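You operate a simulated robot arm through the tools that you are given. There is no shell and no other tool. Be economical: measure what you need, move in short steps, check, and stop when the job is done.

Carry out the task below with a simulated robot arm. There is one attempt and no reset: what you move stays moved.

TASK
Get the iron ready on Cotton, unlocked and with the steam on.
Fine: quilted pad on the board; wait for the green lamp; the iron stays on its base.

Only the result counts: the job must be done as asked and must still hold three seconds after the hand-in. Knocking over, shifting, dropping, spilling or breaking anything else fails it.

THE ROBOT
A 6-joint arm with a two-finger parallel gripper on a trunk, on a base that drives. Base frame: it is fixed to the floor where the robot stands at the start and does not move with it; the origin is under the middle of the robot, x ahead of it, y to its left, z up. Lengths are in mm, angles in degrees, forces in N, time in s.
With the tool pointing down near the work surface it reaches from about 320 to 820 mm from the robot's upright axis, wherever it stands. Its first joint turns from -166.0 to 166.0 degrees. Places, roughly: lock lever [500, -100, 1000]; heat dial [400, -200, 1000]; steam button [400, -200, 1000]; top of the ironing board [400, -500, 1000]; iron base [600, -100, 1000]; quilted pad [250, -1500, 1000]. Payload 3.91 kg.
Tool frame: the origin (TCP) lies between the finger pads and is the grasp point; the fingertips stand 30 mm ahead of it; z points along the fingers, y is the line along which they close. Largest opening 110 mm; finger width 20, thickness 10; the body of the gripper, 48 by 112 mm, starts 55 mm behind the TCP.
Orientation is that of the tool frame in the base frame, as [roll, pitch, yaw] about the fixed x, y, z axes, in that order (R = Rz(yaw) Ry(pitch) Rx(roll)). With the fingers straight down and closing along the base's y, the tool's x points along the base's -x, its y along +y and its z along -z.

THE INTERFACE
- The arm moves only by the tool send_rows. Its argument "increments" is one flat list of numbers, 6 for each row, row after row: the shift along the tool's x, y, z in mm, then the turn, a rotation vector about the tool's x, y, z in degrees. In form: [x, y, z, rx, ry, rz, x, y, z, rx, ry, rz, ...]. A call has 1 to 10 rows; each row shifts and turns the commanded pose from where the row before left it, along the tool's axes as they then stand. "grip" is the finger opening in mm, from 0 to 110, set as the call begins (left out, the last holds). Rows are played at 5 a second. More than 50 mm and 8.6 degrees between two rows, or a gripper value outside its range, and nothing of the call is played. Where a pose cannot be reached the arm comes as near as it can. A force on the tool above 70 N (or 10 N above the force at the start of the call, whichever is more), or a blocked arm, ends the call early, and 0.2 s more pass. Each finger travels about 45 mm/s and halts on what it meets, pressing with about 30 N; the grip force reading is that of the motor and also rises with nothing between the fingers. The clock runs only during rows and for 0.2 s after the last one: add rows that do not move to give the fingers time. It gives the time, the measured TCP pose, the force on the tool (base axes), the opening and the grip force at its end, in the units of the frame above (readings bear some noise), and new pictures: "pictures" is both (left out), scene, wrist or none.
- Cameras (640 x 400 px; columns grow to the right, rows downward): "scene" is now at [-13, 93.6, 1499.6]; the picture's right is [-0.67, -0.74, 0.00], its down [-0.45, 0.41, -0.80] and it looks along [0.59, -0.54, -0.60] (base axes); focal length 280 px, centre (320, 200). "wrist" rides on the gripper at [77, 7, -114] in the tool frame; the picture's right is [-0.09, 1.00, 0.00], its down [-0.80, -0.07, -0.59] and it looks along [-0.59, -0.05, 0.80] (tool axes); focal length 270 px, centre (320, 200). There is no depth. A picture from a camera that has moved, and an enlarged one, comes with that camera's place and axes in the base frame and with its lens.
- slide_trunk(by): slides the trunk up (or, below 0, down) by that many mm; the arm and the scene camera ride with it, the base frame stays. It gives what a move gives, with no picture.
- base_move(legs): drives the robot by 1 to 6 legs, each [ahead, turn to the left] in mm and degrees, along the robot's own axes; the way and the turn of a leg run together, so that a leg with both is an arc; at most 1500 mm and 180 degrees a leg. The arm and the cameras ride along, it lands a little off, and it stops where it bumps. It gives what a move gives, and a new picture of the scene camera.
- aim_head(pan, tilt): turns the head with the scene camera to pan (to the left, within 155 degrees either way) and tilt (down, from -29 to 69), counted from straight ahead of the robot. It gives what a move gives, and a new picture of the scene camera.
- inspect(camera, box): a new picture of the part [left, top, right, bottom] of that camera's present view, enlarged. The clock stands still meanwhile.
- sign_off(): hands the job in; it is judged then, once.

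Go step by step. Nothing tells you exact positions but the pictures and the camera data: compare them with the known pose of the tool, close in by small moves and look again before you grip or let go. The budget is 120 turns and 170 pictures, counting those below and the enlarged ones. Unless the task says otherwise, let go and move clear before handing in, and close with one line.

The tools are called after ">>>" as a command line: name --argument value ..., lists and objects as JSON in quotes. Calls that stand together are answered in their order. send_rows: Moves the arm, as the interface text tells. Its arguments: {"type":"object","properties":{"increments":{"type":"array","items":{"type":"number"}},"grip":{"type":"number"},"pictures":{"type":"string","enum":["both","scene","wrist","none"]}},"required":["increments"]} The other tools are called the same way: slide_trunk (by) slides the trunk up or down; base_move (legs) drives the base; aim_head (pan, tilt) turns the head that bears the scene camera; inspect (camera, box) takes an enlarged picture of a part of a camera's view; sign_off () hands the job in.

At the start:

```text
t: 0.0
eef_pos: [481.8, -83.3, 1245.7]
tcp_rot: [-179.9, 0.0, 179.2]
force: [0.4, -0.2, 0.1]
width: 110.3
finger_force: 0.1
trunk travel left (down, up): [-450.0, 160.0]
robot x, y, heading: [-0.6, -0.6, -0.1]
head pan, tilt: [-42.4, 37.2]
```

scene: 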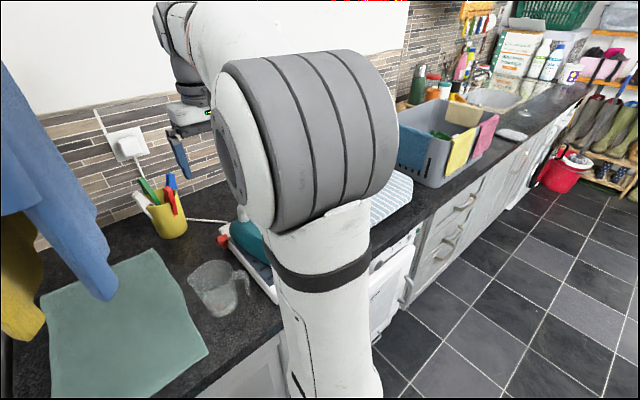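
wrist: 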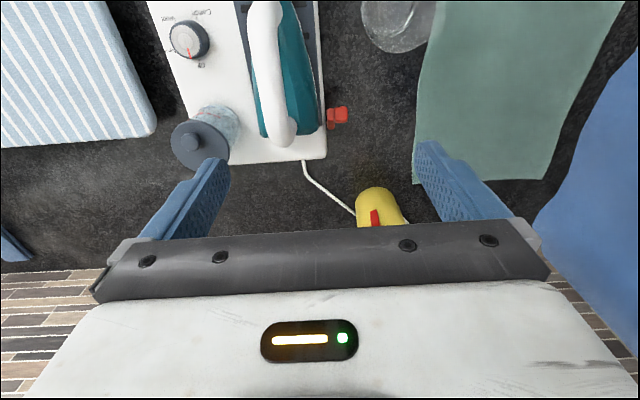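

The wrist view shows the iron station: a dial, a red lever and the teal iron. I'll enlarge it, then look along the counter for the board and the pad.

>>> inspect --camera "wrist" --box '[140, 0, 380, 200]'

>>> aim_head --pan -85 --tilt 35

```text
2.00 times, centred on (260, 100) of wrist
camera zoom: at [405.1, -75.7, 1359.4], right [0.1, 0.99, 0.0], down [0.8, -0.08, 0.59], along [0.59, -0.06, -0.8], focal length 541 px, centre (440, 400)
```

zoom: 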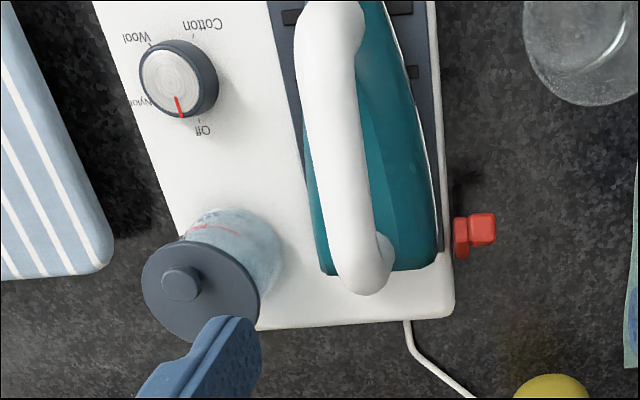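

```text
t: 1.1
eef_pos: [482.4, -83.1, 1244.7]
tcp_rot: [180.0, 0.1, 179.2]
force: [0.1, 0.0, -0.1]
width: 110.1
finger_force: 0.1
trunk travel left (down, up): [-450.0, 160.0]
robot x, y, heading: [-0.1, 2.3, 0.3]
head pan, tilt: [-85.0, 35.0]
camera scene: at [-69.4, 64.4, 1502.9], right [-1.0, -0.09, 0.0], down [-0.05, 0.57, -0.82], along [0.07, -0.82, -0.57], focal length 280 px, centre (320, 200)
```

scene: 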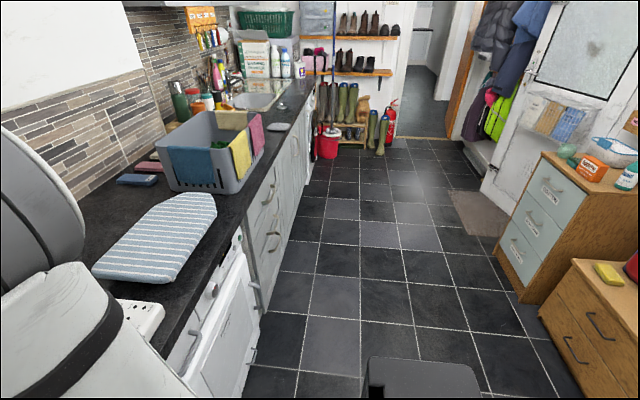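

The board is the striped one on the counter. The grey-white object near the sink fits the pad's place, so I'll enlarge both.

>>> inspect --camera "scene" --box '[220, 80, 340, 155]'

>>> inspect --camera "scene" --box '[80, 100, 320, 250]'

```text
5.33 times, centred on (280, 118) of scene
camera zoom: at [-69.4, 64.4, 1502.9], right [-1.0, -0.09, 0.0], down [-0.05, 0.57, -0.82], along [0.07, -0.82, -0.57], focal length 1492 px, centre (533, 640)
```

zoom: 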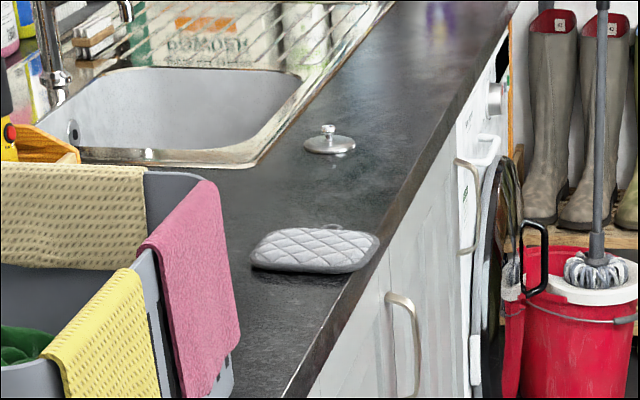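

```text
2.67 times, centred on (200, 175) of scene
camera zoom: at [-69.4, 64.4, 1502.9], right [-1.0, -0.09, 0.0], down [-0.05, 0.57, -0.82], along [0.07, -0.82, -0.57], focal length 746 px, centre (640, 267)
```

zoom: 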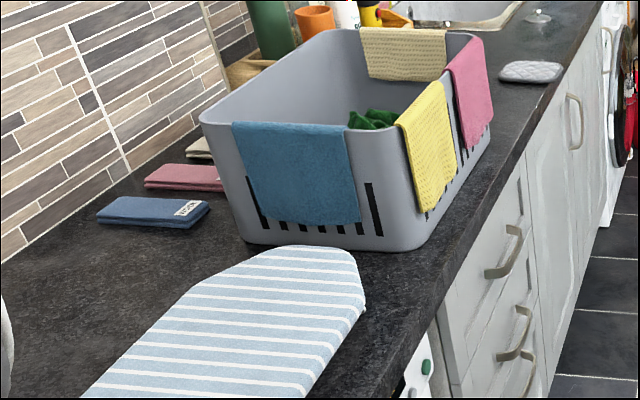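

The pad is a quilted square lying near [295, -1500] close to the counter's edge. I'll draw the hand back to see the front of the iron station, with its steam button and lamp.

>>> send_rows --increments '[40, -20, 0, 0, 0, 0, 40, -20, 0, 0, 0, 0, 40, 0, 0, 0, 0, 0]' --pictures "wrist"

>>> inspect --camera "wrist" --box '[160, 0, 480, 200]'

```text
t: 1.9
eef_pos: [359.2, -121.0, 1246.3]
tcp_rot: [179.9, -0.1, 179.1]
force: [0.2, -0.1, 1.0]
width: 110.1
finger_force: 0.1
trunk travel left (down, up): [-450.0, 160.0]
robot x, y, heading: [0.2, 3.6, 0.1]
head pan, tilt: [-85.0, 35.0]
camera wrist: at [282.5, -112.8, 1360.4], right [0.1, 0.99, 0.0], down [0.8, -0.08, 0.59], along [0.59, -0.06, -0.8], focal length 270 px, centre (320, 200)
```

wrist: 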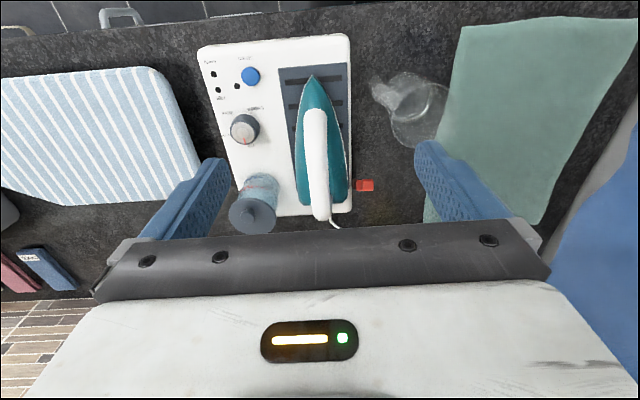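

```text
2.00 times, centred on (320, 100) of wrist
camera zoom: at [282.5, -112.8, 1360.4], right [0.1, 0.99, 0.0], down [0.8, -0.08, 0.59], along [0.59, -0.06, -0.8], focal length 541 px, centre (320, 400)
```

zoom: 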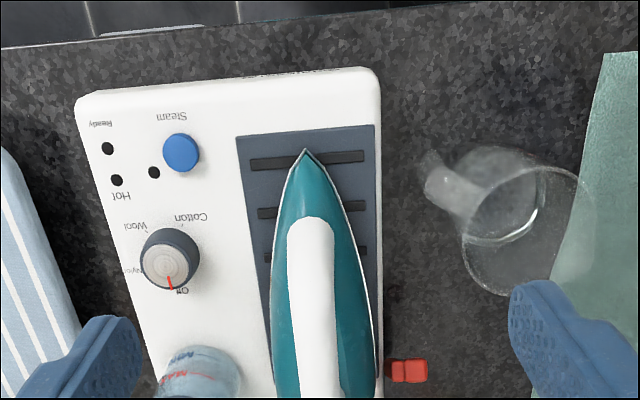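

Seen from above, the dial runs clockwise: Off, Nylon, Wool, Cotton. There is a blue Steam button and lamps marked Hot and Ready. I'll enlarge the dial and the tank.

>>> inspect --camera "wrist" --box '[195, 45, 291, 150]'

>>> inspect --camera "wrist" --box '[215, 160, 295, 240]'

>>> inspect --camera "wrist" --box '[285, 150, 395, 230]'

```text
3.81 times, centred on (243, 98) of wrist
camera zoom: at [282.5, -112.8, 1360.4], right [0.1, 0.99, 0.0], down [0.8, -0.08, 0.59], along [0.59, -0.06, -0.8], focal length 1030 px, centre (613, 590)
```

zoom: 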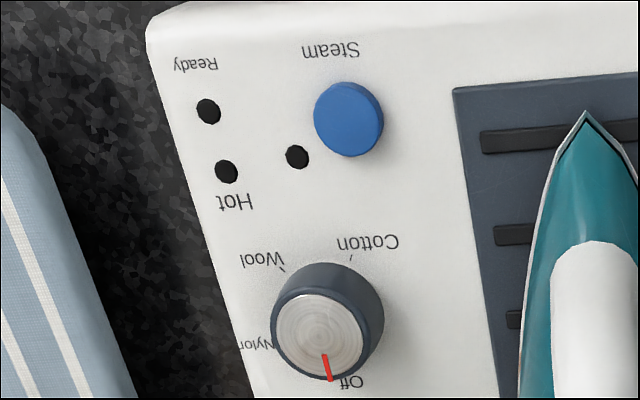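

```text
5.00 times, centred on (255, 200) of wrist
camera zoom: at [282.5, -112.8, 1360.4], right [0.1, 0.99, 0.0], down [0.8, -0.08, 0.59], along [0.59, -0.06, -0.8], focal length 1351 px, centre (645, 200)
```

zoom: 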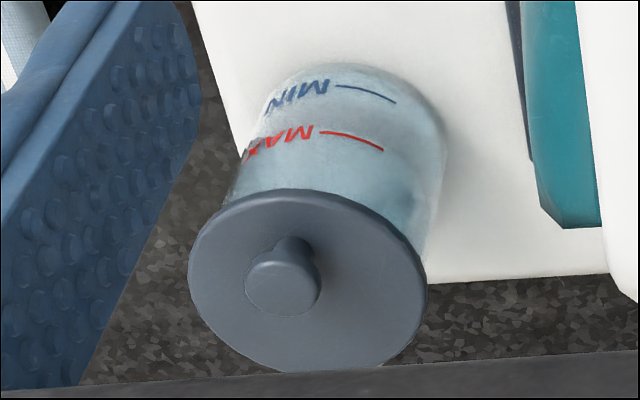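

```text
5.00 times, centred on (340, 190) of wrist
camera zoom: at [282.5, -112.8, 1360.4], right [0.1, 0.99, 0.0], down [0.8, -0.08, 0.59], along [0.59, -0.06, -0.8], focal length 1351 px, centre (220, 250)
```

zoom: 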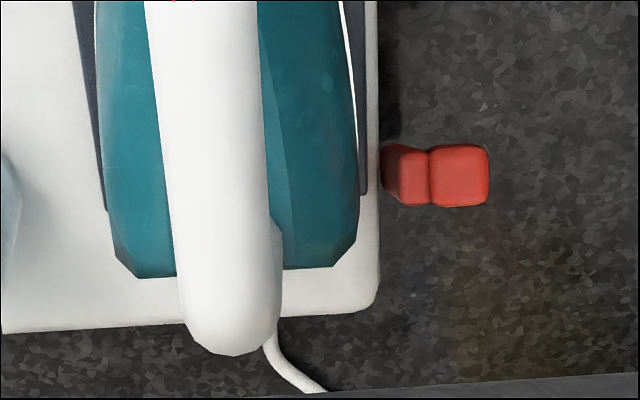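

The tank looks filled. Next I need a side view of the lever from the head camera.

>>> aim_head --pan -10 --tilt 45

```text
t: 3.4
eef_pos: [359.7, -121.0, 1246.4]
tcp_rot: [-180.0, 0.0, 179.2]
force: [0.2, 0.0, -0.1]
width: 110.0
finger_force: 0.1
trunk travel left (down, up): [-450.0, 160.0]
robot x, y, heading: [-1.2, 1.8, 0.1]
head pan, tilt: [-10.0, 45.0]
camera scene: at [2.8, 138.0, 1488.1], right [-0.17, -0.98, 0.0], down [-0.7, 0.12, -0.71], along [0.7, -0.12, -0.71], focal length 280 px, centre (320, 200)
```

scene: 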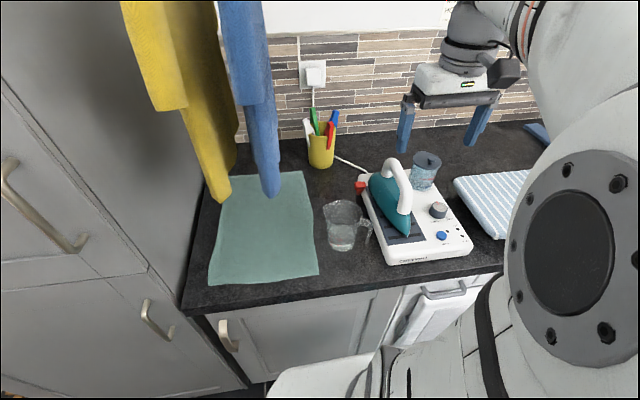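

>>> inspect --camera "scene" --box '[320, 140, 480, 270]'

>>> inspect --camera "scene" --box '[340, 160, 400, 210]'

```text
3.08 times, centred on (400, 205) of scene
camera zoom: at [2.8, 138.0, 1488.1], right [-0.17, -0.98, 0.0], down [-0.7, 0.12, -0.71], along [0.7, -0.12, -0.71], focal length 860 px, centre (74, 185)
```

zoom: 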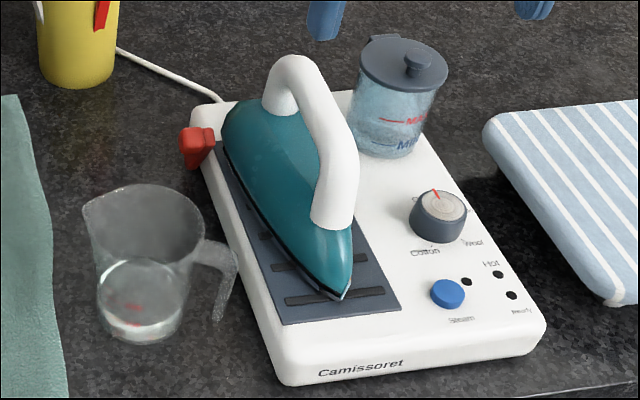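

```text
8.00 times, centred on (370, 185) of scene
camera zoom: at [2.8, 138.0, 1488.1], right [-0.17, -0.98, 0.0], down [-0.7, 0.12, -0.71], along [0.7, -0.12, -0.71], focal length 2237 px, centre (-80, 320)
```

zoom: 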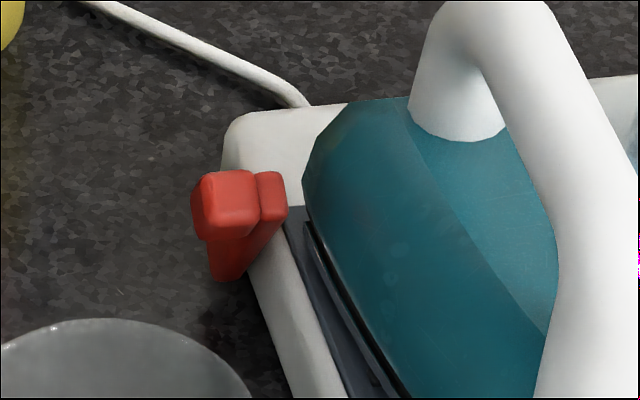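

The dial top comes out near [428, -242, 980], the steam button near [357, -215, 960] and the lever knob near [536, -58, 986]. I'll go above the dial first, fingers half closed, and check.

>>> send_rows --increments '[-23, -41, 0, 0, 0, 0, -23, -41, 0, 0, 0, 0, -21, -38, 0, 0, 0, 0, 0, 0, 45, 0, 0, 0, 0, 0, 45, 0, 0, 0, 0, 0, 45, 0, 0, 0, 0, 0, 45, 0, 0, 0]' --grip 64 --pictures "both"

```text
t: 5.0
eef_pos: [426.0, -245.2, 1062.0]
tcp_rot: [180.0, 0.0, 179.1]
force: [0.0, 0.0, -1.0]
width: 64.0
finger_force: 0.0
trunk travel left (down, up): [-450.0, 160.0]
robot x, y, heading: [-1.8, 3.8, 0.2]
head pan, tilt: [-10.0, 45.0]
camera scene: at [3.3, 137.9, 1488.1], right [-0.17, -0.98, 0.0], down [-0.7, 0.12, -0.71], along [0.7, -0.12, -0.71], focal length 280 px, centre (320, 200)
camera wrist: at [349.1, -236.7, 1176.9], right [0.1, 0.99, 0.0], down [0.8, -0.08, 0.59], along [0.59, -0.06, -0.8], focal length 270 px, centre (320, 200)
```

scene: 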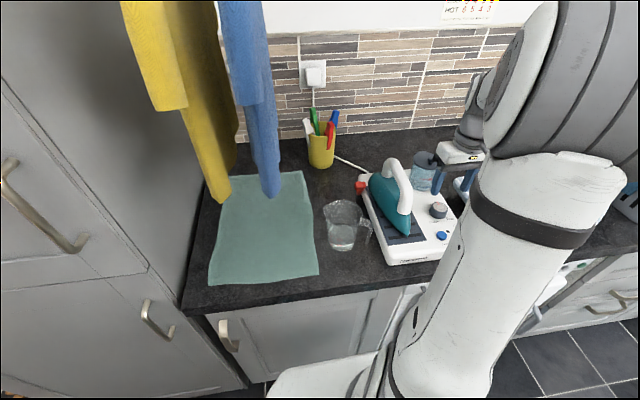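
wrist: 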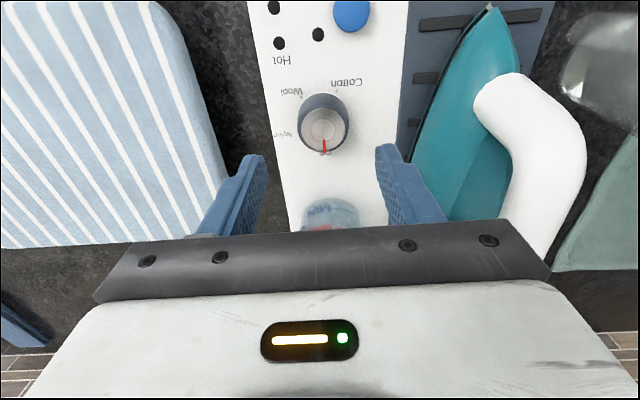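

The dial is centred under the hand. I'll turn the wrist back 36°, go down around the dial and grip, allowing three strokes of about 72° so the body stays clear of the tank.

>>> send_rows --increments '[-2.3, 2.7, 0, 0, 0, 0, 0, 0, 0, 0, 0, -7.2, 0, 0, 0, 0, 0, -7.2, 0, 0, 0, 0, 0, -7.2, 0, 0, 0, 0, 0, -7.2, 0, 0, 0, 0, 0, -7.2, 0, 0, 30, 0, 0, 0, 0, 0, 26, 0, 0, 0, 0, 0, 12, 0, 0, 0]' --pictures "both"

```text
t: 7.0
eef_pos: [429.5, -238.4, 997.1]
tcp_rot: [179.9, 0.0, -144.7]
force: [0.1, -0.4, 0.2]
width: 64.2
finger_force: 0.2
trunk travel left (down, up): [-450.0, 160.0]
robot x, y, heading: [-0.6, 5.3, 0.1]
head pan, tilt: [-10.0, 45.0]
camera scene: at [2.9, 138.0, 1488.1], right [-0.17, -0.98, 0.0], down [-0.7, 0.12, -0.71], along [0.7, -0.12, -0.71], focal length 280 px, centre (320, 200)
camera wrist: at [362.0, -278.1, 1111.8], right [-0.5, 0.86, 0.0], down [0.7, 0.4, 0.59], along [0.51, 0.3, -0.8], focal length 270 px, centre (320, 200)
```

scene: 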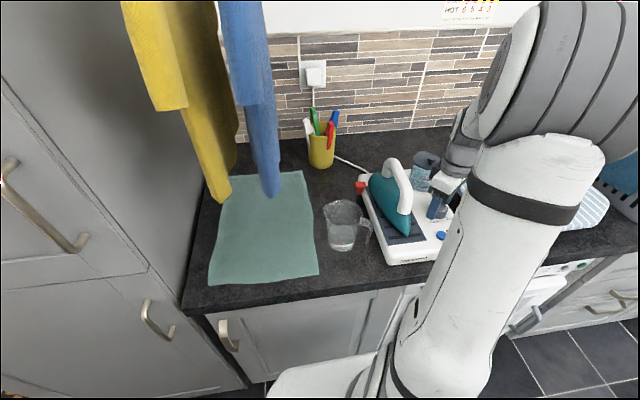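
wrist: 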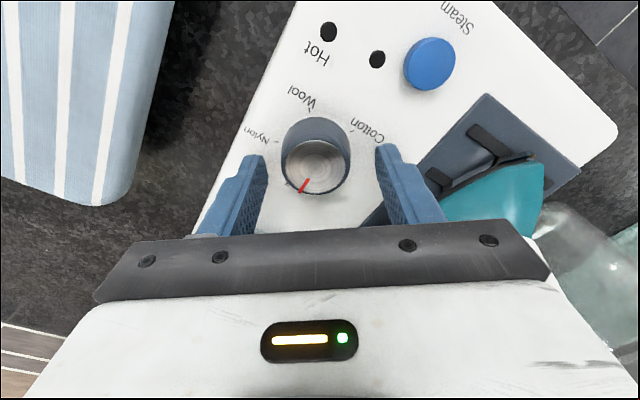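

The dial sits a few mm off the finger midline, so I'll correct, drop slightly and close on it.

>>> send_rows --increments '[4, -2.2, 0, 0, 0, 0, 0, 0, 5, 0, 0, 0]' --pictures "none"

>>> send_rows --increments '[0, 0, 0, 0, 0, 0, 0, 0, 0, 0, 0, 0, 0, 0, 0, 0, 0, 0]' --grip 20 --pictures "wrist"

```text
t: 7.6
eef_pos: [427.1, -244.5, 992.8]
tcp_rot: [180.0, 0.0, -144.9]
force: [0.4, -0.2, 0.7]
width: 63.8
finger_force: 0.0
trunk travel left (down, up): [-450.0, 160.0]
robot x, y, heading: [-2.1, 0.4, -0.2]
head pan, tilt: [-10.0, 45.0]
```

```text
t: 8.4
eef_pos: [426.1, -243.4, 992.3]
tcp_rot: [180.0, 0.1, -144.7]
force: [0.1, 0.6, -2.5]
width: 40.5
finger_force: 45.2
trunk travel left (down, up): [-450.0, 160.0]
robot x, y, heading: [-3.5, 1.8, 0.3]
head pan, tilt: [-10.0, 45.0]
camera wrist: at [360.0, -282.5, 1106.7], right [-0.5, 0.86, 0.0], down [0.7, 0.4, 0.59], along [0.51, 0.3, -0.8], focal length 270 px, centre (320, 200)
```

wrist: 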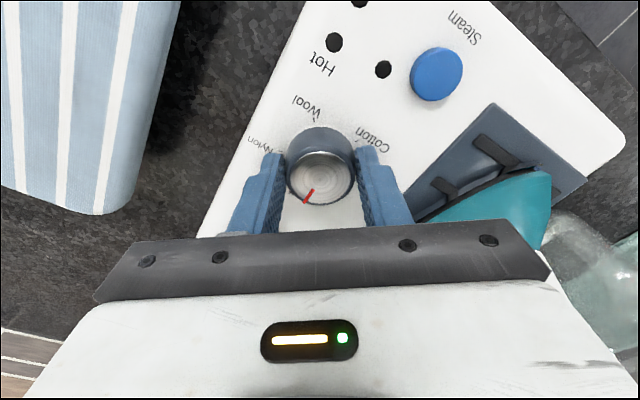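

The dial is held at 40.5 mm. Now I'll turn it 72° clockwise seen from above.

>>> send_rows --increments '[0, 0, 0, 0, 0, 8, 0, 0, 0, 0, 0, 8, 0, 0, 0, 0, 0, 8, 0, 0, 0, 0, 0, 8, 0, 0, 0, 0, 0, 8, 0, 0, 0, 0, 0, 8, 0, 0, 0, 0, 0, 8, 0, 0, 0, 0, 0, 8, 0, 0, 0, 0, 0, 8]' --pictures "wrist"

```text
t: 10.4
eef_pos: [427.2, -240.5, 991.6]
tcp_rot: [-180.0, 0.1, 143.2]
force: [0.8, 26.4, 0.6]
width: 40.4
finger_force: 45.0
trunk travel left (down, up): [-450.0, 160.0]
robot x, y, heading: [-2.6, 2.9, 0.0]
head pan, tilt: [-10.0, 45.0]
camera wrist: at [369.4, -189.5, 1106.7], right [0.67, 0.74, 0.0], down [0.6, -0.54, 0.59], along [0.44, -0.4, -0.8], focal length 270 px, centre (320, 200)
```

wrist: 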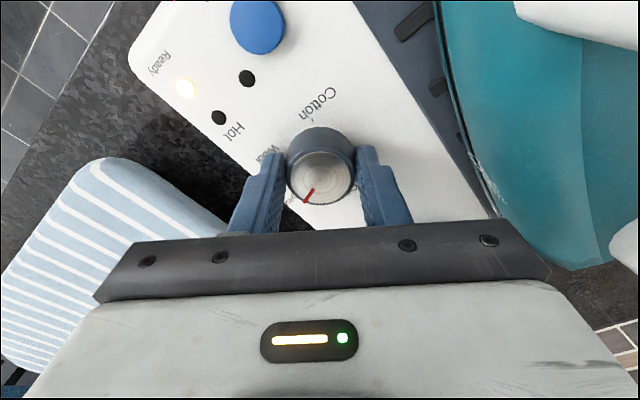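

The dial turned by 72° and a lamp lit. Next I'll release, turn the wrist back and regrip for the second stroke.

>>> send_rows --increments '[0, 0, 0, 0, 0, 0, 0, 0, 0, 0, 0, -8, 0, 0, 0, 0, 0, -8, 0, 0, 0, 0, 0, -8, 0, 0, 0, 0, 0, -8, 0, 0, 0, 0, 0, -8, 0, 0, 0, 0, 0, -8, 0, 0, 0, 0, 0, -8, 0, 0, 0, 0, 0, -8, 0, 0, 0, 0, 0, -8]' --grip 60 --pictures "wrist"

```text
t: 12.6
eef_pos: [426.2, -244.6, 991.8]
tcp_rot: [-180.0, 0.0, -144.7]
force: [0.1, -0.5, 0.3]
width: 60.1
finger_force: 0.0
trunk travel left (down, up): [-450.0, 160.0]
robot x, y, heading: [-1.9, 1.7, 0.1]
head pan, tilt: [-10.0, 45.0]
camera wrist: at [360.4, -283.2, 1106.6], right [-0.5, 0.86, 0.0], down [0.69, 0.41, 0.59], along [0.51, 0.3, -0.8], focal length 270 px, centre (320, 200)
```

wrist: 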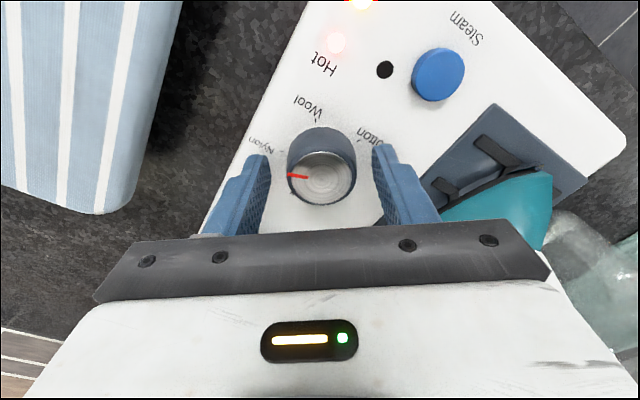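

The pointer moved to Nylon and the Hot lamp is lit. Second stroke.

>>> send_rows --increments '[-0.9, 1.2, 0, 0, 0, 0, 0, 0, 0, 0, 0, 0, 0, 0, 0, 0, 0, 0, 0, 0, 0, 0, 0, 0]' --grip 20 --pictures "none"

>>> send_rows --increments '[0, 0, 0, 0, 0, 8, 0, 0, 0, 0, 0, 8, 0, 0, 0, 0, 0, 8, 0, 0, 0, 0, 0, 8, 0, 0, 0, 0, 0, 8, 0, 0, 0, 0, 0, 8, 0, 0, 0, 0, 0, 8, 0, 0, 0, 0, 0, 8, 0, 0, 0, 0, 0, 8]' --pictures "none"

>>> send_rows --increments '[0, 0, 0, 0, 0, 0, 0, 0, 0, 0, 0, -8, 0, 0, 0, 0, 0, -8, 0, 0, 0, 0, 0, -8, 0, 0, 0, 0, 0, -8, 0, 0, 0, 0, 0, -8, 0, 0, 0, 0, 0, -8, 0, 0, 0, 0, 0, -8, 0, 0, 0, 0, 0, -8, 0, 0, 0, 0, 0, -8]' --grip 60 --pictures "wrist"

```text
t: 13.6
eef_pos: [427.2, -244.7, 990.5]
tcp_rot: [-179.9, 0.1, -144.9]
force: [0.6, -1.8, -0.4]
width: 40.9
finger_force: 45.2
trunk travel left (down, up): [-450.0, 160.0]
robot x, y, heading: [-1.5, 3.2, 0.2]
head pan, tilt: [-10.0, 45.0]
```

```text
t: 15.6
eef_pos: [427.3, -241.7, 993.2]
tcp_rot: [179.9, 0.0, 143.1]
force: [6.2, 8.5, 7.5]
width: 40.7
finger_force: 44.9
trunk travel left (down, up): [-450.0, 160.0]
robot x, y, heading: [-0.1, 2.4, 0.3]
head pan, tilt: [-10.0, 45.0]
```

```text
t: 17.8
eef_pos: [426.9, -242.7, 992.8]
tcp_rot: [179.9, 0.0, -144.8]
force: [0.2, -0.1, 0.0]
width: 59.9
finger_force: 0.0
trunk travel left (down, up): [-450.0, 160.0]
robot x, y, heading: [-2.1, 1.9, 0.1]
head pan, tilt: [-10.0, 45.0]
camera wrist: at [360.2, -281.3, 1106.7], right [-0.5, 0.86, 0.0], down [0.69, 0.41, 0.59], along [0.51, 0.3, -0.8], focal length 270 px, centre (320, 200)
```

wrist: 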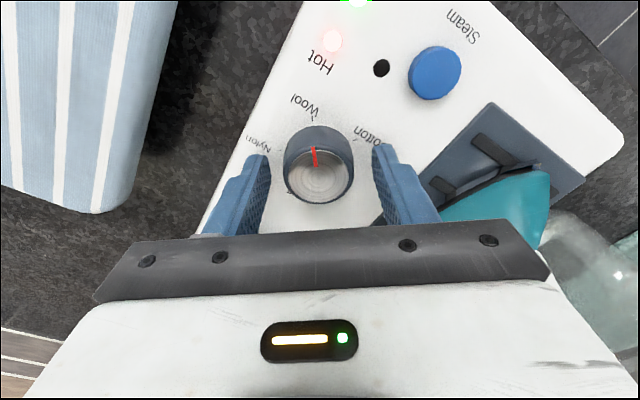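

The pointer is at Wool and the Ready lamp is green for this setting. I'll measure the remaining angle to Cotton.

>>> inspect --camera "wrist" --box '[240, 80, 400, 210]'

```text
3.08 times, centred on (320, 145) of wrist
camera zoom: at [360.2, -281.3, 1106.7], right [-0.5, 0.86, 0.0], down [0.69, 0.41, 0.59], along [0.51, 0.3, -0.8], focal length 832 px, centre (320, 369)
```

zoom: 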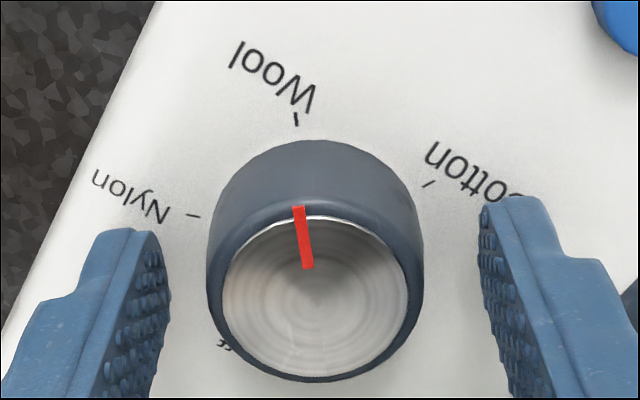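

The pointer sits right on Wool, and Cotton is about 70° further. Third stroke.

>>> send_rows --increments '[0, 0, 0, 0, 0, 0, 0, 0, 0, 0, 0, 0, 0, 0, 0, 0, 0, 0, 0, 0, 0, 0, 0, 0]' --grip 20 --pictures "none"

>>> send_rows --increments '[0, 0, 0, 0, 0, 8, 0, 0, 0, 0, 0, 8, 0, 0, 0, 0, 0, 8, 0, 0, 0, 0, 0, 8, 0, 0, 0, 0, 0, 8, 0, 0, 0, 0, 0, 8, 0, 0, 0, 0, 0, 8, 0, 0, 0, 0, 0, 7, 0, 0, 0, 0, 0, 7]' --pictures "none"

>>> send_rows --increments '[0, 0, 0, 0, 0, 0, 0, 0, 0, 0, 0, 0, 0, 0, -30, 0, 0, 0, 0, 0, -40, 0, 0, 0, 0, 0, 0, 0, 0, -8, 0, 0, 0, 0, 0, -8, 0, 0, 0, 0, 0, -8, 0, 0, 0, 0, 0, -8, 0, 0, 0, 0, 0, -2, 0, 0, 0, 0, 0, 0]' --grip 60 --pictures "wrist"

>>> inspect --camera "wrist" --box '[240, 0, 400, 180]'

```text
t: 18.8
eef_pos: [428.3, -242.3, 992.4]
tcp_rot: [-180.0, 0.0, -144.8]
force: [5.0, -5.8, 2.8]
width: 40.5
finger_force: 44.8
trunk travel left (down, up): [-450.0, 160.0]
robot x, y, heading: [0.6, 4.4, 0.0]
head pan, tilt: [-10.0, 45.0]
```

```text
t: 20.8
eef_pos: [427.3, -242.1, 992.2]
tcp_rot: [-179.9, 0.2, 145.1]
force: [12.4, 3.7, 18.2]
width: 40.8
finger_force: 44.8
trunk travel left (down, up): [-450.0, 160.0]
robot x, y, heading: [-0.7, 1.7, 0.0]
head pan, tilt: [-10.0, 45.0]
```

```text
t: 23.0
eef_pos: [427.3, -242.3, 1062.5]
tcp_rot: [-180.0, 0.0, 179.2]
force: [-0.6, 0.6, 0.2]
width: 60.2
finger_force: 0.1
trunk travel left (down, up): [-450.0, 160.0]
robot x, y, heading: [1.1, 2.5, -0.1]
head pan, tilt: [-10.0, 45.0]
camera wrist: at [350.0, -235.4, 1176.9], right [0.1, 0.99, 0.0], down [0.8, -0.08, 0.59], along [0.59, -0.06, -0.8], focal length 270 px, centre (320, 200)
```

wrist: 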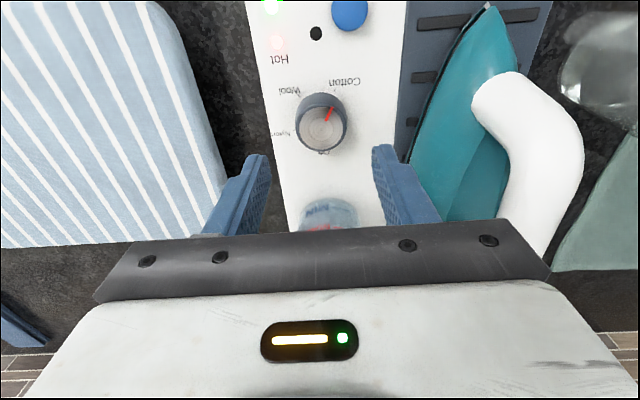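

```text
2.22 times, centred on (320, 90) of wrist
camera zoom: at [350.0, -235.4, 1176.9], right [0.1, 0.99, 0.0], down [0.8, -0.08, 0.59], along [0.59, -0.06, -0.8], focal length 601 px, centre (320, 444)
```

zoom: 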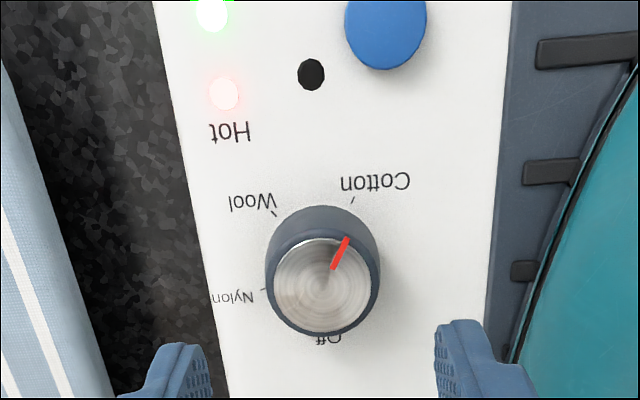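

The pointer is on Cotton and the lamp is green. I'll close the fingers and move above the steam button near [358, -216, 961].

>>> send_rows --increments '[35, 13, 0, 0, 0, 0, 34, 13, 0, 0, 0, 0, 0, 0, 0, 0, 0, 0, 0, 0, 30, 0, 0, 0, 0, 0, 20, 0, 0, 0]' --grip 0 --pictures "both"

```text
t: 24.2
eef_pos: [358.6, -213.5, 1013.0]
tcp_rot: [-180.0, 0.0, 179.2]
force: [1.0, 0.2, 0.0]
width: 0.0
finger_force: 29.8
trunk travel left (down, up): [-450.0, 160.0]
robot x, y, heading: [1.5, 2.8, -0.1]
head pan, tilt: [-10.0, 45.0]
camera scene: at [2.9, 138.0, 1488.1], right [-0.17, -0.98, 0.0], down [-0.7, 0.12, -0.71], along [0.7, -0.12, -0.71], focal length 280 px, centre (320, 200)
camera wrist: at [282.5, -206.6, 1127.3], right [0.1, 0.99, 0.0], down [0.8, -0.08, 0.59], along [0.59, -0.06, -0.8], focal length 270 px, centre (320, 200)
```

scene: 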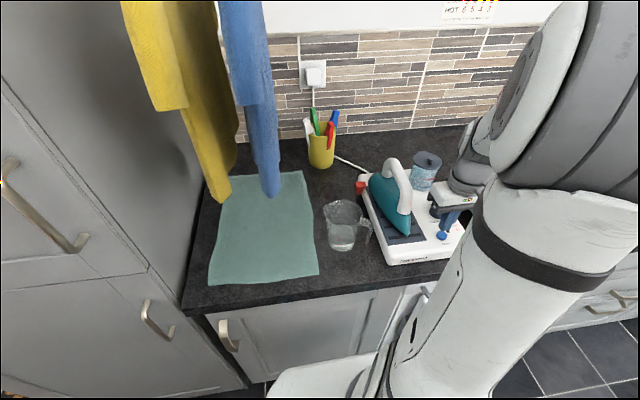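
wrist: 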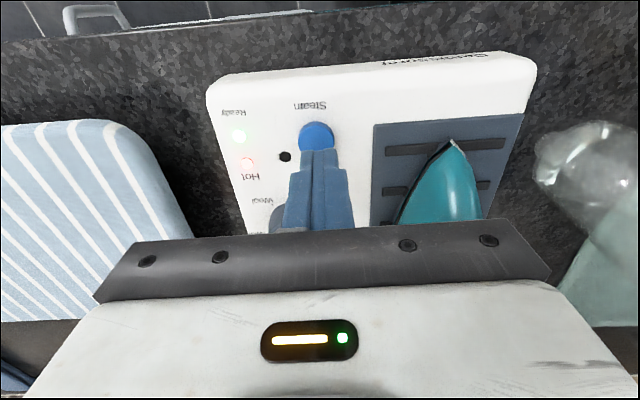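

The button is about 4 mm nearer and 2 mm to the right. I'll correct and lower to just touch it.

>>> send_rows --increments '[3.5, -2.5, 0, 0, 0, 0, 0, 0, 16, 0, 0, 0]' --pictures "wrist"

>>> send_rows --increments '[0, 0, 3, 0, 0, 0, 0, 0, 3, 0, 0, 0]' --pictures "none"

```text
t: 24.8
eef_pos: [355.4, -218.4, 996.9]
tcp_rot: [179.9, 0.0, 179.1]
force: [-0.2, 0.6, 0.6]
width: 0.0
finger_force: 30.2
trunk travel left (down, up): [-450.0, 160.0]
robot x, y, heading: [0.5, 2.1, -0.1]
head pan, tilt: [-10.0, 45.0]
camera wrist: at [278.5, -209.5, 1110.7], right [0.1, 0.99, 0.0], down [0.8, -0.08, 0.59], along [0.59, -0.06, -0.8], focal length 270 px, centre (320, 200)
```

wrist: 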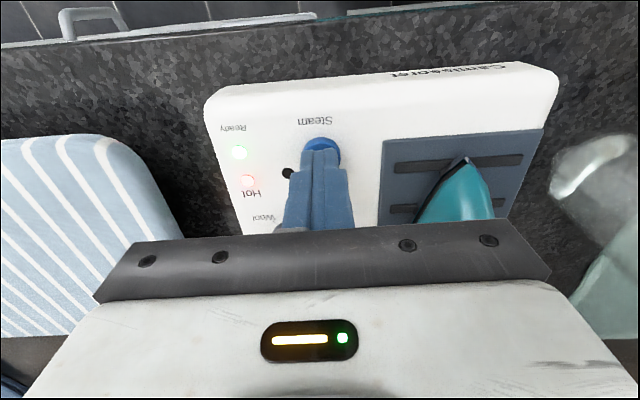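

```text
t: 25.4
eef_pos: [355.0, -217.7, 989.3]
tcp_rot: [180.0, 0.0, 179.1]
force: [1.2, 0.8, 4.6]
width: 0.0
finger_force: 30.0
trunk travel left (down, up): [-450.0, 160.0]
robot x, y, heading: [-4.2, 5.6, 0.4]
head pan, tilt: [-10.0, 45.0]
```

Contact begins with a force of about 5 N. I'll press on slightly.

>>> send_rows --increments '[0, 0, 2, 0, 0, 0]' --pictures "wrist"

```text
t: 25.8
eef_pos: [354.5, -217.5, 989.6]
tcp_rot: [-180.0, 0.1, 179.2]
force: [0.5, 1.1, 10.4]
width: 0.2
finger_force: 30.6
trunk travel left (down, up): [-450.0, 160.0]
robot x, y, heading: [4.0, 1.4, -0.0]
head pan, tilt: [-10.0, 45.0]
camera wrist: at [278.3, -210.0, 1102.9], right [0.1, 0.99, 0.0], down [0.8, -0.08, 0.6], along [0.59, -0.06, -0.8], focal length 270 px, centre (320, 200)
```

wrist: 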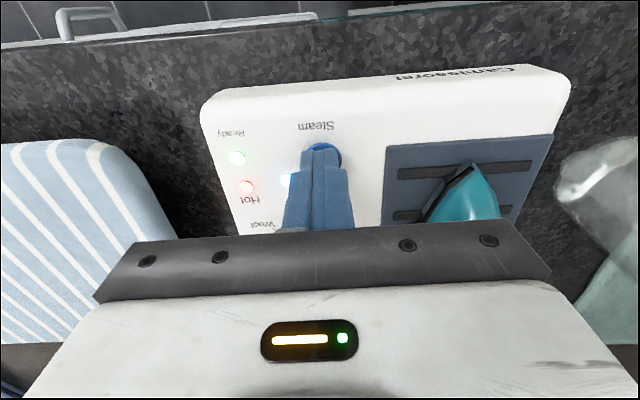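

The steam lamp has lit, glowing bluish-white. I'll lift off and check that it stays on.

>>> send_rows --increments '[0, 0, -40, 0, 0, 0, 0, 0, -45, 0, 0, 0, 0, 0, -45, 0, 0, 0, 0, 0, -45, 0, 0, 0, 0, 0, -45, 0, 0, 0]' --pictures "wrist"

>>> inspect --camera "wrist" --box '[160, 0, 480, 200]'

```text
t: 27.0
eef_pos: [353.5, -216.1, 1206.6]
tcp_rot: [-179.9, 0.0, 179.2]
force: [0.4, 0.9, 0.1]
width: 0.1
finger_force: 29.7
trunk travel left (down, up): [-450.0, 160.0]
robot x, y, heading: [-2.4, 4.7, -0.1]
head pan, tilt: [-10.0, 45.0]
camera wrist: at [276.7, -208.3, 1321.9], right [0.1, 0.99, 0.0], down [0.8, -0.08, 0.59], along [0.59, -0.06, -0.8], focal length 270 px, centre (320, 200)
```

wrist: 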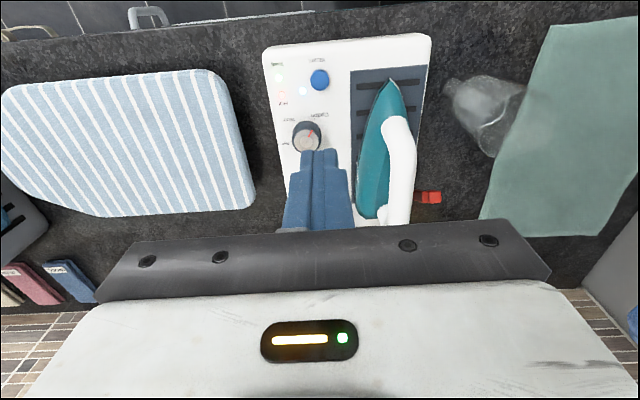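

```text
2.00 times, centred on (320, 100) of wrist
camera zoom: at [276.7, -208.3, 1321.9], right [0.1, 0.99, 0.0], down [0.8, -0.08, 0.59], along [0.59, -0.06, -0.8], focal length 541 px, centre (320, 400)
```

zoom: 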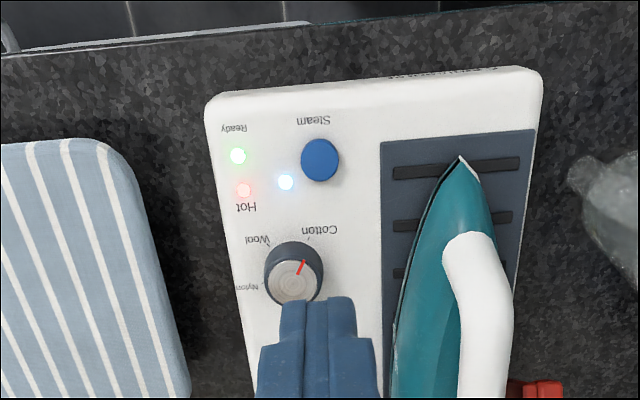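

Steam is on, the dial is on Cotton, and Ready is green. Next is the lever: I'll go round to its outer side and look at it.

>>> send_rows --increments '[-28, 41, 0, 0, 0, 0, -28, 41, 0, 0, 0, 0, -28, 41, 0, 0, 0, 0, -28, 41, 0, 0, 0, 0, -28, 41, 0, 0, 0, 0, -28, 41, 0, 0, 0, 0, 0, 0, 0, 0, 0, 8.3, 0, 0, 0, 0, 0, 8.3, 0, 0, 0, 0, 0, 8.3]' --pictures "none"

>>> send_rows --increments '[0, 0, 0, 0, 0, 8.1, 0, 0, 0, 0, 0, 8.1, 0, 0, 0, 0, 0, 8.1, 0, 0, 0, 0, 0, 8.1, 0, 0, 0, 0, 0, 8.1, 0, 0, 0, 0, 0, 8.1, 0, 0, 0, 0, 0, 8.1, 0, 0, 0, 0, 0, 8.1]' --pictures "both"

```text
t: 29.0
eef_pos: [524.6, 25.6, 1209.1]
tcp_rot: [180.0, 0.0, 154.0]
force: [-0.6, 0.1, -0.7]
width: 0.0
finger_force: 30.0
trunk travel left (down, up): [-450.0, 160.0]
robot x, y, heading: [1.7, 2.5, -0.1]
head pan, tilt: [-10.0, 45.0]
```

```text
t: 30.8
eef_pos: [526.2, 25.1, 1208.2]
tcp_rot: [180.0, 0.0, 89.3]
force: [1.4, 0.8, 0.0]
width: 0.1
finger_force: 29.8
trunk travel left (down, up): [-450.0, 160.0]
robot x, y, heading: [-0.5, 2.0, 0.2]
head pan, tilt: [-10.0, 45.0]
camera scene: at [2.9, 138.1, 1488.1], right [-0.17, -0.98, 0.0], down [-0.7, 0.12, -0.71], along [0.7, -0.12, -0.71], focal length 280 px, centre (320, 200)
camera wrist: at [534.3, 102.7, 1322.4], right [0.99, -0.1, 0.0], down [-0.08, -0.8, 0.59], along [-0.06, -0.59, -0.8], focal length 270 px, centre (320, 200)
```

scene: 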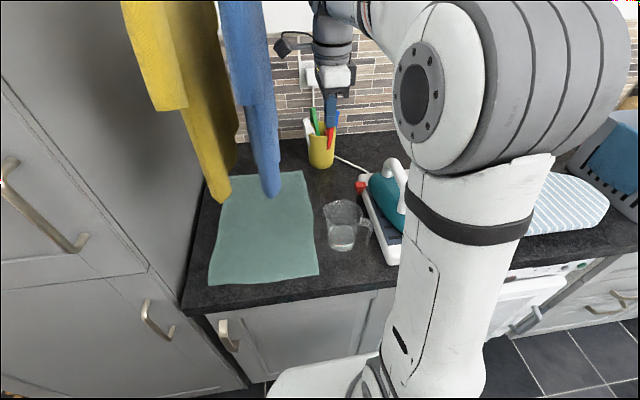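
wrist: 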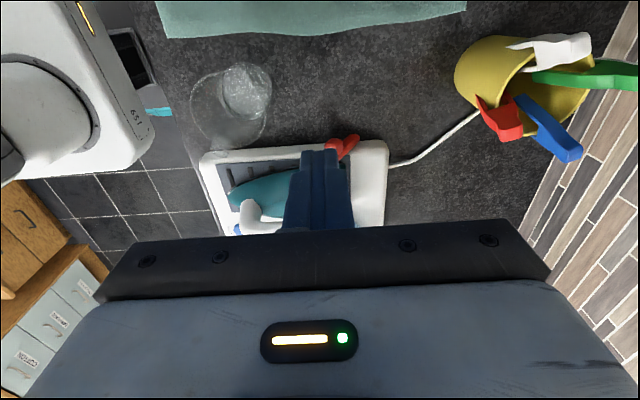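

>>> inspect --camera "wrist" --box '[290, 115, 410, 190]'

```text
5.33 times, centred on (350, 152) of wrist
camera zoom: at [534.3, 102.7, 1322.4], right [0.99, -0.1, 0.0], down [-0.08, -0.8, 0.59], along [-0.06, -0.59, -0.8], focal length 1442 px, centre (160, 453)
```

zoom: 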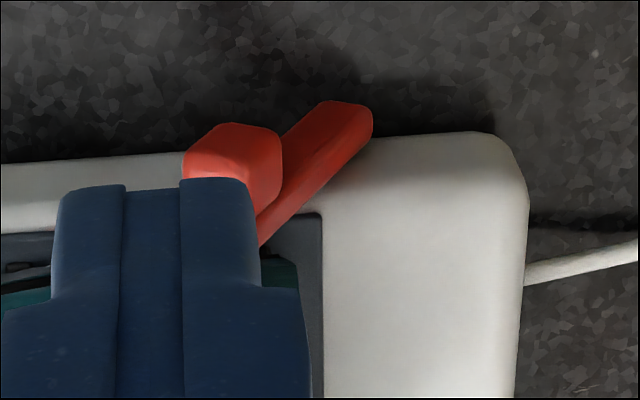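

The lever pivots low at about x=563 and leans towards the robot, with its knob near [536, -59, 986]. I'll place closed fingers on the robot side of the knob, then push it away (+x).

>>> send_rows --increments '[-40, -13, 0, 0, 0, 0, -38, -13, 0, 0, 0, 0, 0, 0, 45, 0, 0, 0, 0, 0, 45, 0, 0, 0, 0, 0, 45, 0, 0, 0, 0, 0, 30, 0, 0, 0]' --pictures "both"

>>> inspect --camera "scene" --box '[320, 140, 440, 215]'

```text
t: 32.2
eef_pos: [501.1, -51.3, 1041.0]
tcp_rot: [-180.0, 0.0, 89.4]
force: [-0.4, 0.5, -0.3]
width: 0.1
finger_force: 29.7
trunk travel left (down, up): [-450.0, 160.0]
robot x, y, heading: [-1.6, 1.9, 0.1]
head pan, tilt: [-10.0, 45.0]
camera scene: at [3.3, 138.1, 1488.1], right [-0.17, -0.98, 0.0], down [-0.7, 0.12, -0.71], along [0.7, -0.12, -0.71], focal length 280 px, centre (320, 200)
camera wrist: at [508.8, 24.0, 1156.2], right [1.0, -0.1, 0.0], down [-0.08, -0.8, 0.59], along [-0.06, -0.59, -0.8], focal length 270 px, centre (320, 200)
```

scene: 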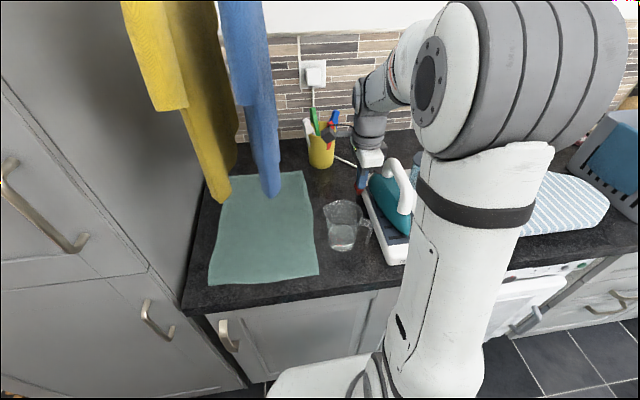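
wrist: 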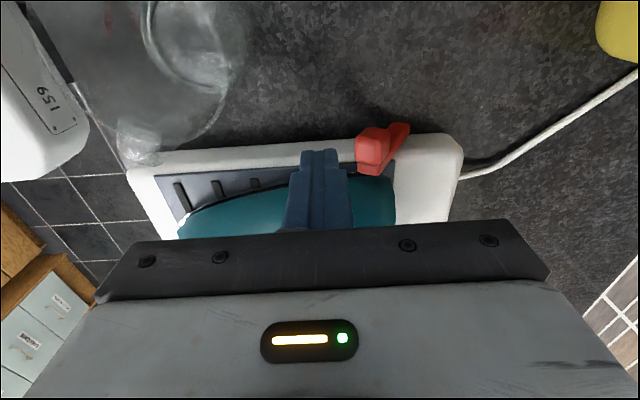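

```text
5.33 times, centred on (380, 178) of scene
camera zoom: at [3.3, 138.1, 1488.1], right [-0.17, -0.98, 0.0], down [-0.7, 0.12, -0.71], along [0.7, -0.12, -0.71], focal length 1492 px, centre (0, 320)
```

zoom: 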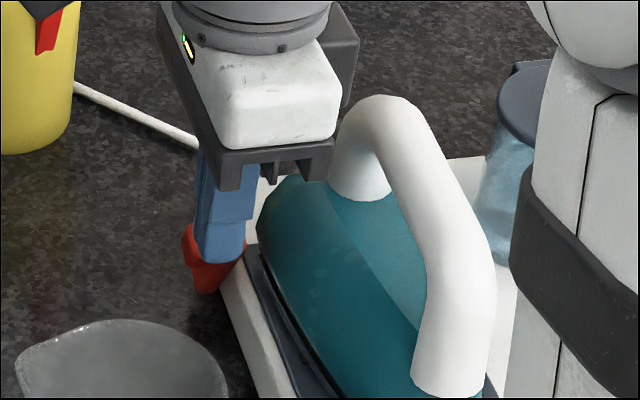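

The knob estimate holds. I'll lower so the tips stand at about z 977 and start pushing towards +x.

>>> send_rows --increments '[-3, 0, 34, 0, 0, 0, 0, 8, 0, 0, 0, 0, 0, 8, 0, 0, 0, 0, 0, 8, 0, 0, 0, 0, 0, 6, 0, 0, 0, 0]' --pictures "wrist"

```text
t: 33.4
eef_pos: [517.5, -55.0, 1011.3]
tcp_rot: [-179.3, -0.1, 89.3]
force: [-65.9, 0.2, 9.8]
width: 0.0
finger_force: 29.8
trunk travel left (down, up): [-450.0, 160.0]
robot x, y, heading: [-2.8, 2.3, 0.1]
head pan, tilt: [-10.0, 45.0]
camera wrist: at [526.5, 21.4, 1125.4], right [1.0, -0.1, -0.01], down [-0.07, -0.8, 0.59], along [-0.07, -0.59, -0.8], focal length 270 px, centre (320, 200)
```

wrist: 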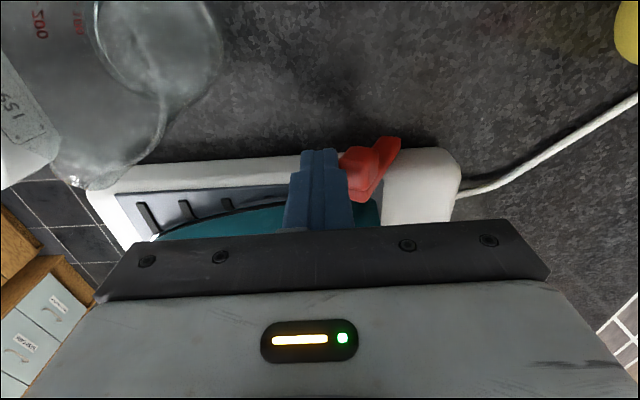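

The lever doesn't yield in +x: 66 N and blocked. I'll back off, go over to the far side and push it towards the robot.

>>> send_rows --increments '[0, -16, 0, 0, 0, 0, 0, 0, -30, 0, 0, 0, 0, 0, -20, 0, 0, 0, 0, 36, 0, 0, 0, 0, 0, 36, 0, 0, 0, 0, 0, 0, 20, 0, 0, 0]' --pictures "wrist"

>>> inspect --camera "wrist" --box '[240, 90, 400, 210]'

```text
t: 34.8
eef_pos: [585.4, -56.8, 1039.1]
tcp_rot: [-180.0, 0.0, 89.4]
force: [0.1, 0.1, 0.0]
width: 0.3
finger_force: 30.0
trunk travel left (down, up): [-450.0, 160.0]
robot x, y, heading: [3.8, 4.0, 0.1]
head pan, tilt: [-10.0, 45.0]
camera wrist: at [593.9, 20.7, 1153.5], right [1.0, -0.1, 0.0], down [-0.08, -0.8, 0.59], along [-0.06, -0.59, -0.8], focal length 270 px, centre (320, 200)
```

wrist: 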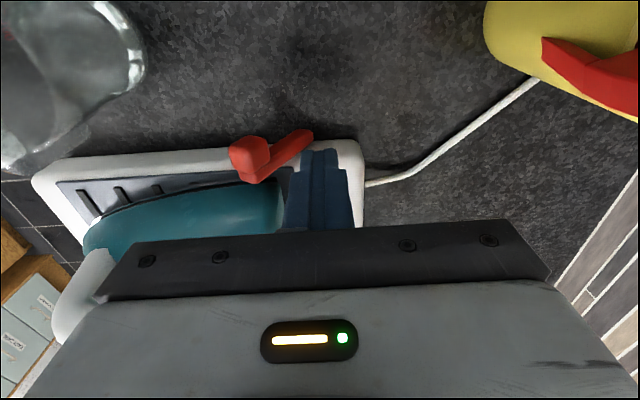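

```text
3.33 times, centred on (320, 150) of wrist
camera zoom: at [593.9, 20.7, 1153.5], right [1.0, -0.1, 0.0], down [-0.08, -0.8, 0.59], along [-0.06, -0.59, -0.8], focal length 901 px, centre (320, 367)
```

zoom: 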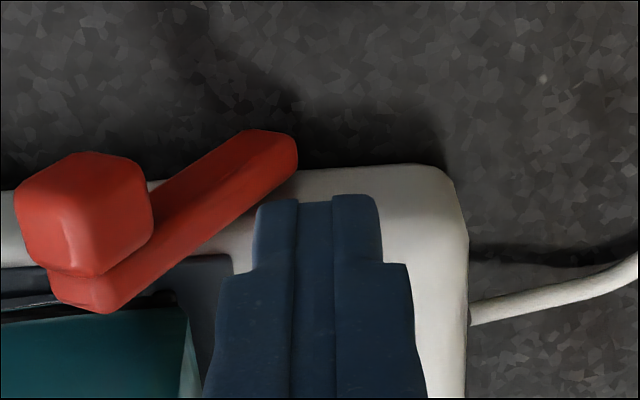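

The lever is unmoved. I'll lower the tips behind the knob at about z 980 and push towards the robot in small steps.

>>> send_rows --increments '[3, 0, 29, 0, 0, 0, 0, -12, 0, 0, 0, 0, 0, -12, 0, 0, 0, 0, 0, -8, 0, 0, 0, 0, 0, -5, 3, 0, 0, 0]' --pictures "wrist"

```text
t: 36.0
eef_pos: [548.3, -52.7, 1007.8]
tcp_rot: [180.0, 0.0, 89.5]
force: [0.4, -1.4, -0.3]
width: 0.2
finger_force: 29.6
trunk travel left (down, up): [-450.0, 160.0]
robot x, y, heading: [-0.7, 3.5, -0.1]
head pan, tilt: [-10.0, 45.0]
camera wrist: at [556.2, 24.0, 1121.4], right [1.0, -0.1, 0.0], down [-0.08, -0.8, 0.59], along [-0.06, -0.59, -0.8], focal length 270 px, centre (320, 200)
```

wrist: 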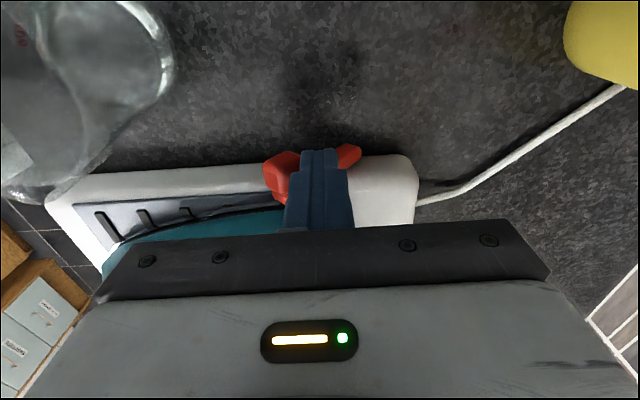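

Little force so far, so I'll continue along the arc.

>>> send_rows --increments '[0, -4, 3, 0, 0, 0, 0, -4, 4, 0, 0, 0, 0, -5, 4, 0, 0, 0]' --pictures "wrist"

```text
t: 36.8
eef_pos: [536.2, -53.9, 995.5]
tcp_rot: [179.9, -0.1, 89.5]
force: [0.8, 0.6, 0.9]
width: 0.2
finger_force: 29.7
trunk travel left (down, up): [-450.0, 160.0]
robot x, y, heading: [0.8, 3.2, -0.2]
head pan, tilt: [-10.0, 45.0]
camera wrist: at [543.3, 24.2, 1110.4], right [1.0, -0.1, 0.0], down [-0.08, -0.8, 0.59], along [-0.06, -0.59, -0.8], focal length 270 px, centre (320, 200)
```

wrist: 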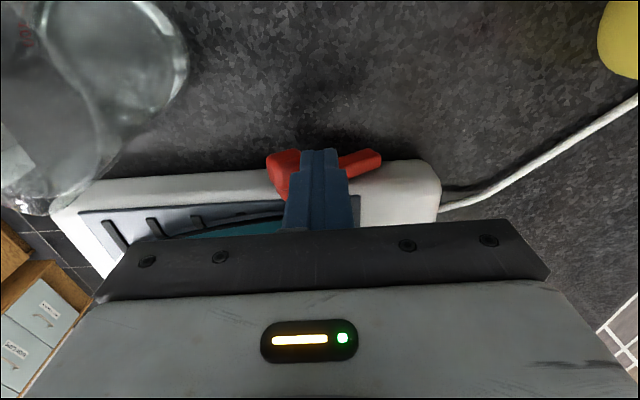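

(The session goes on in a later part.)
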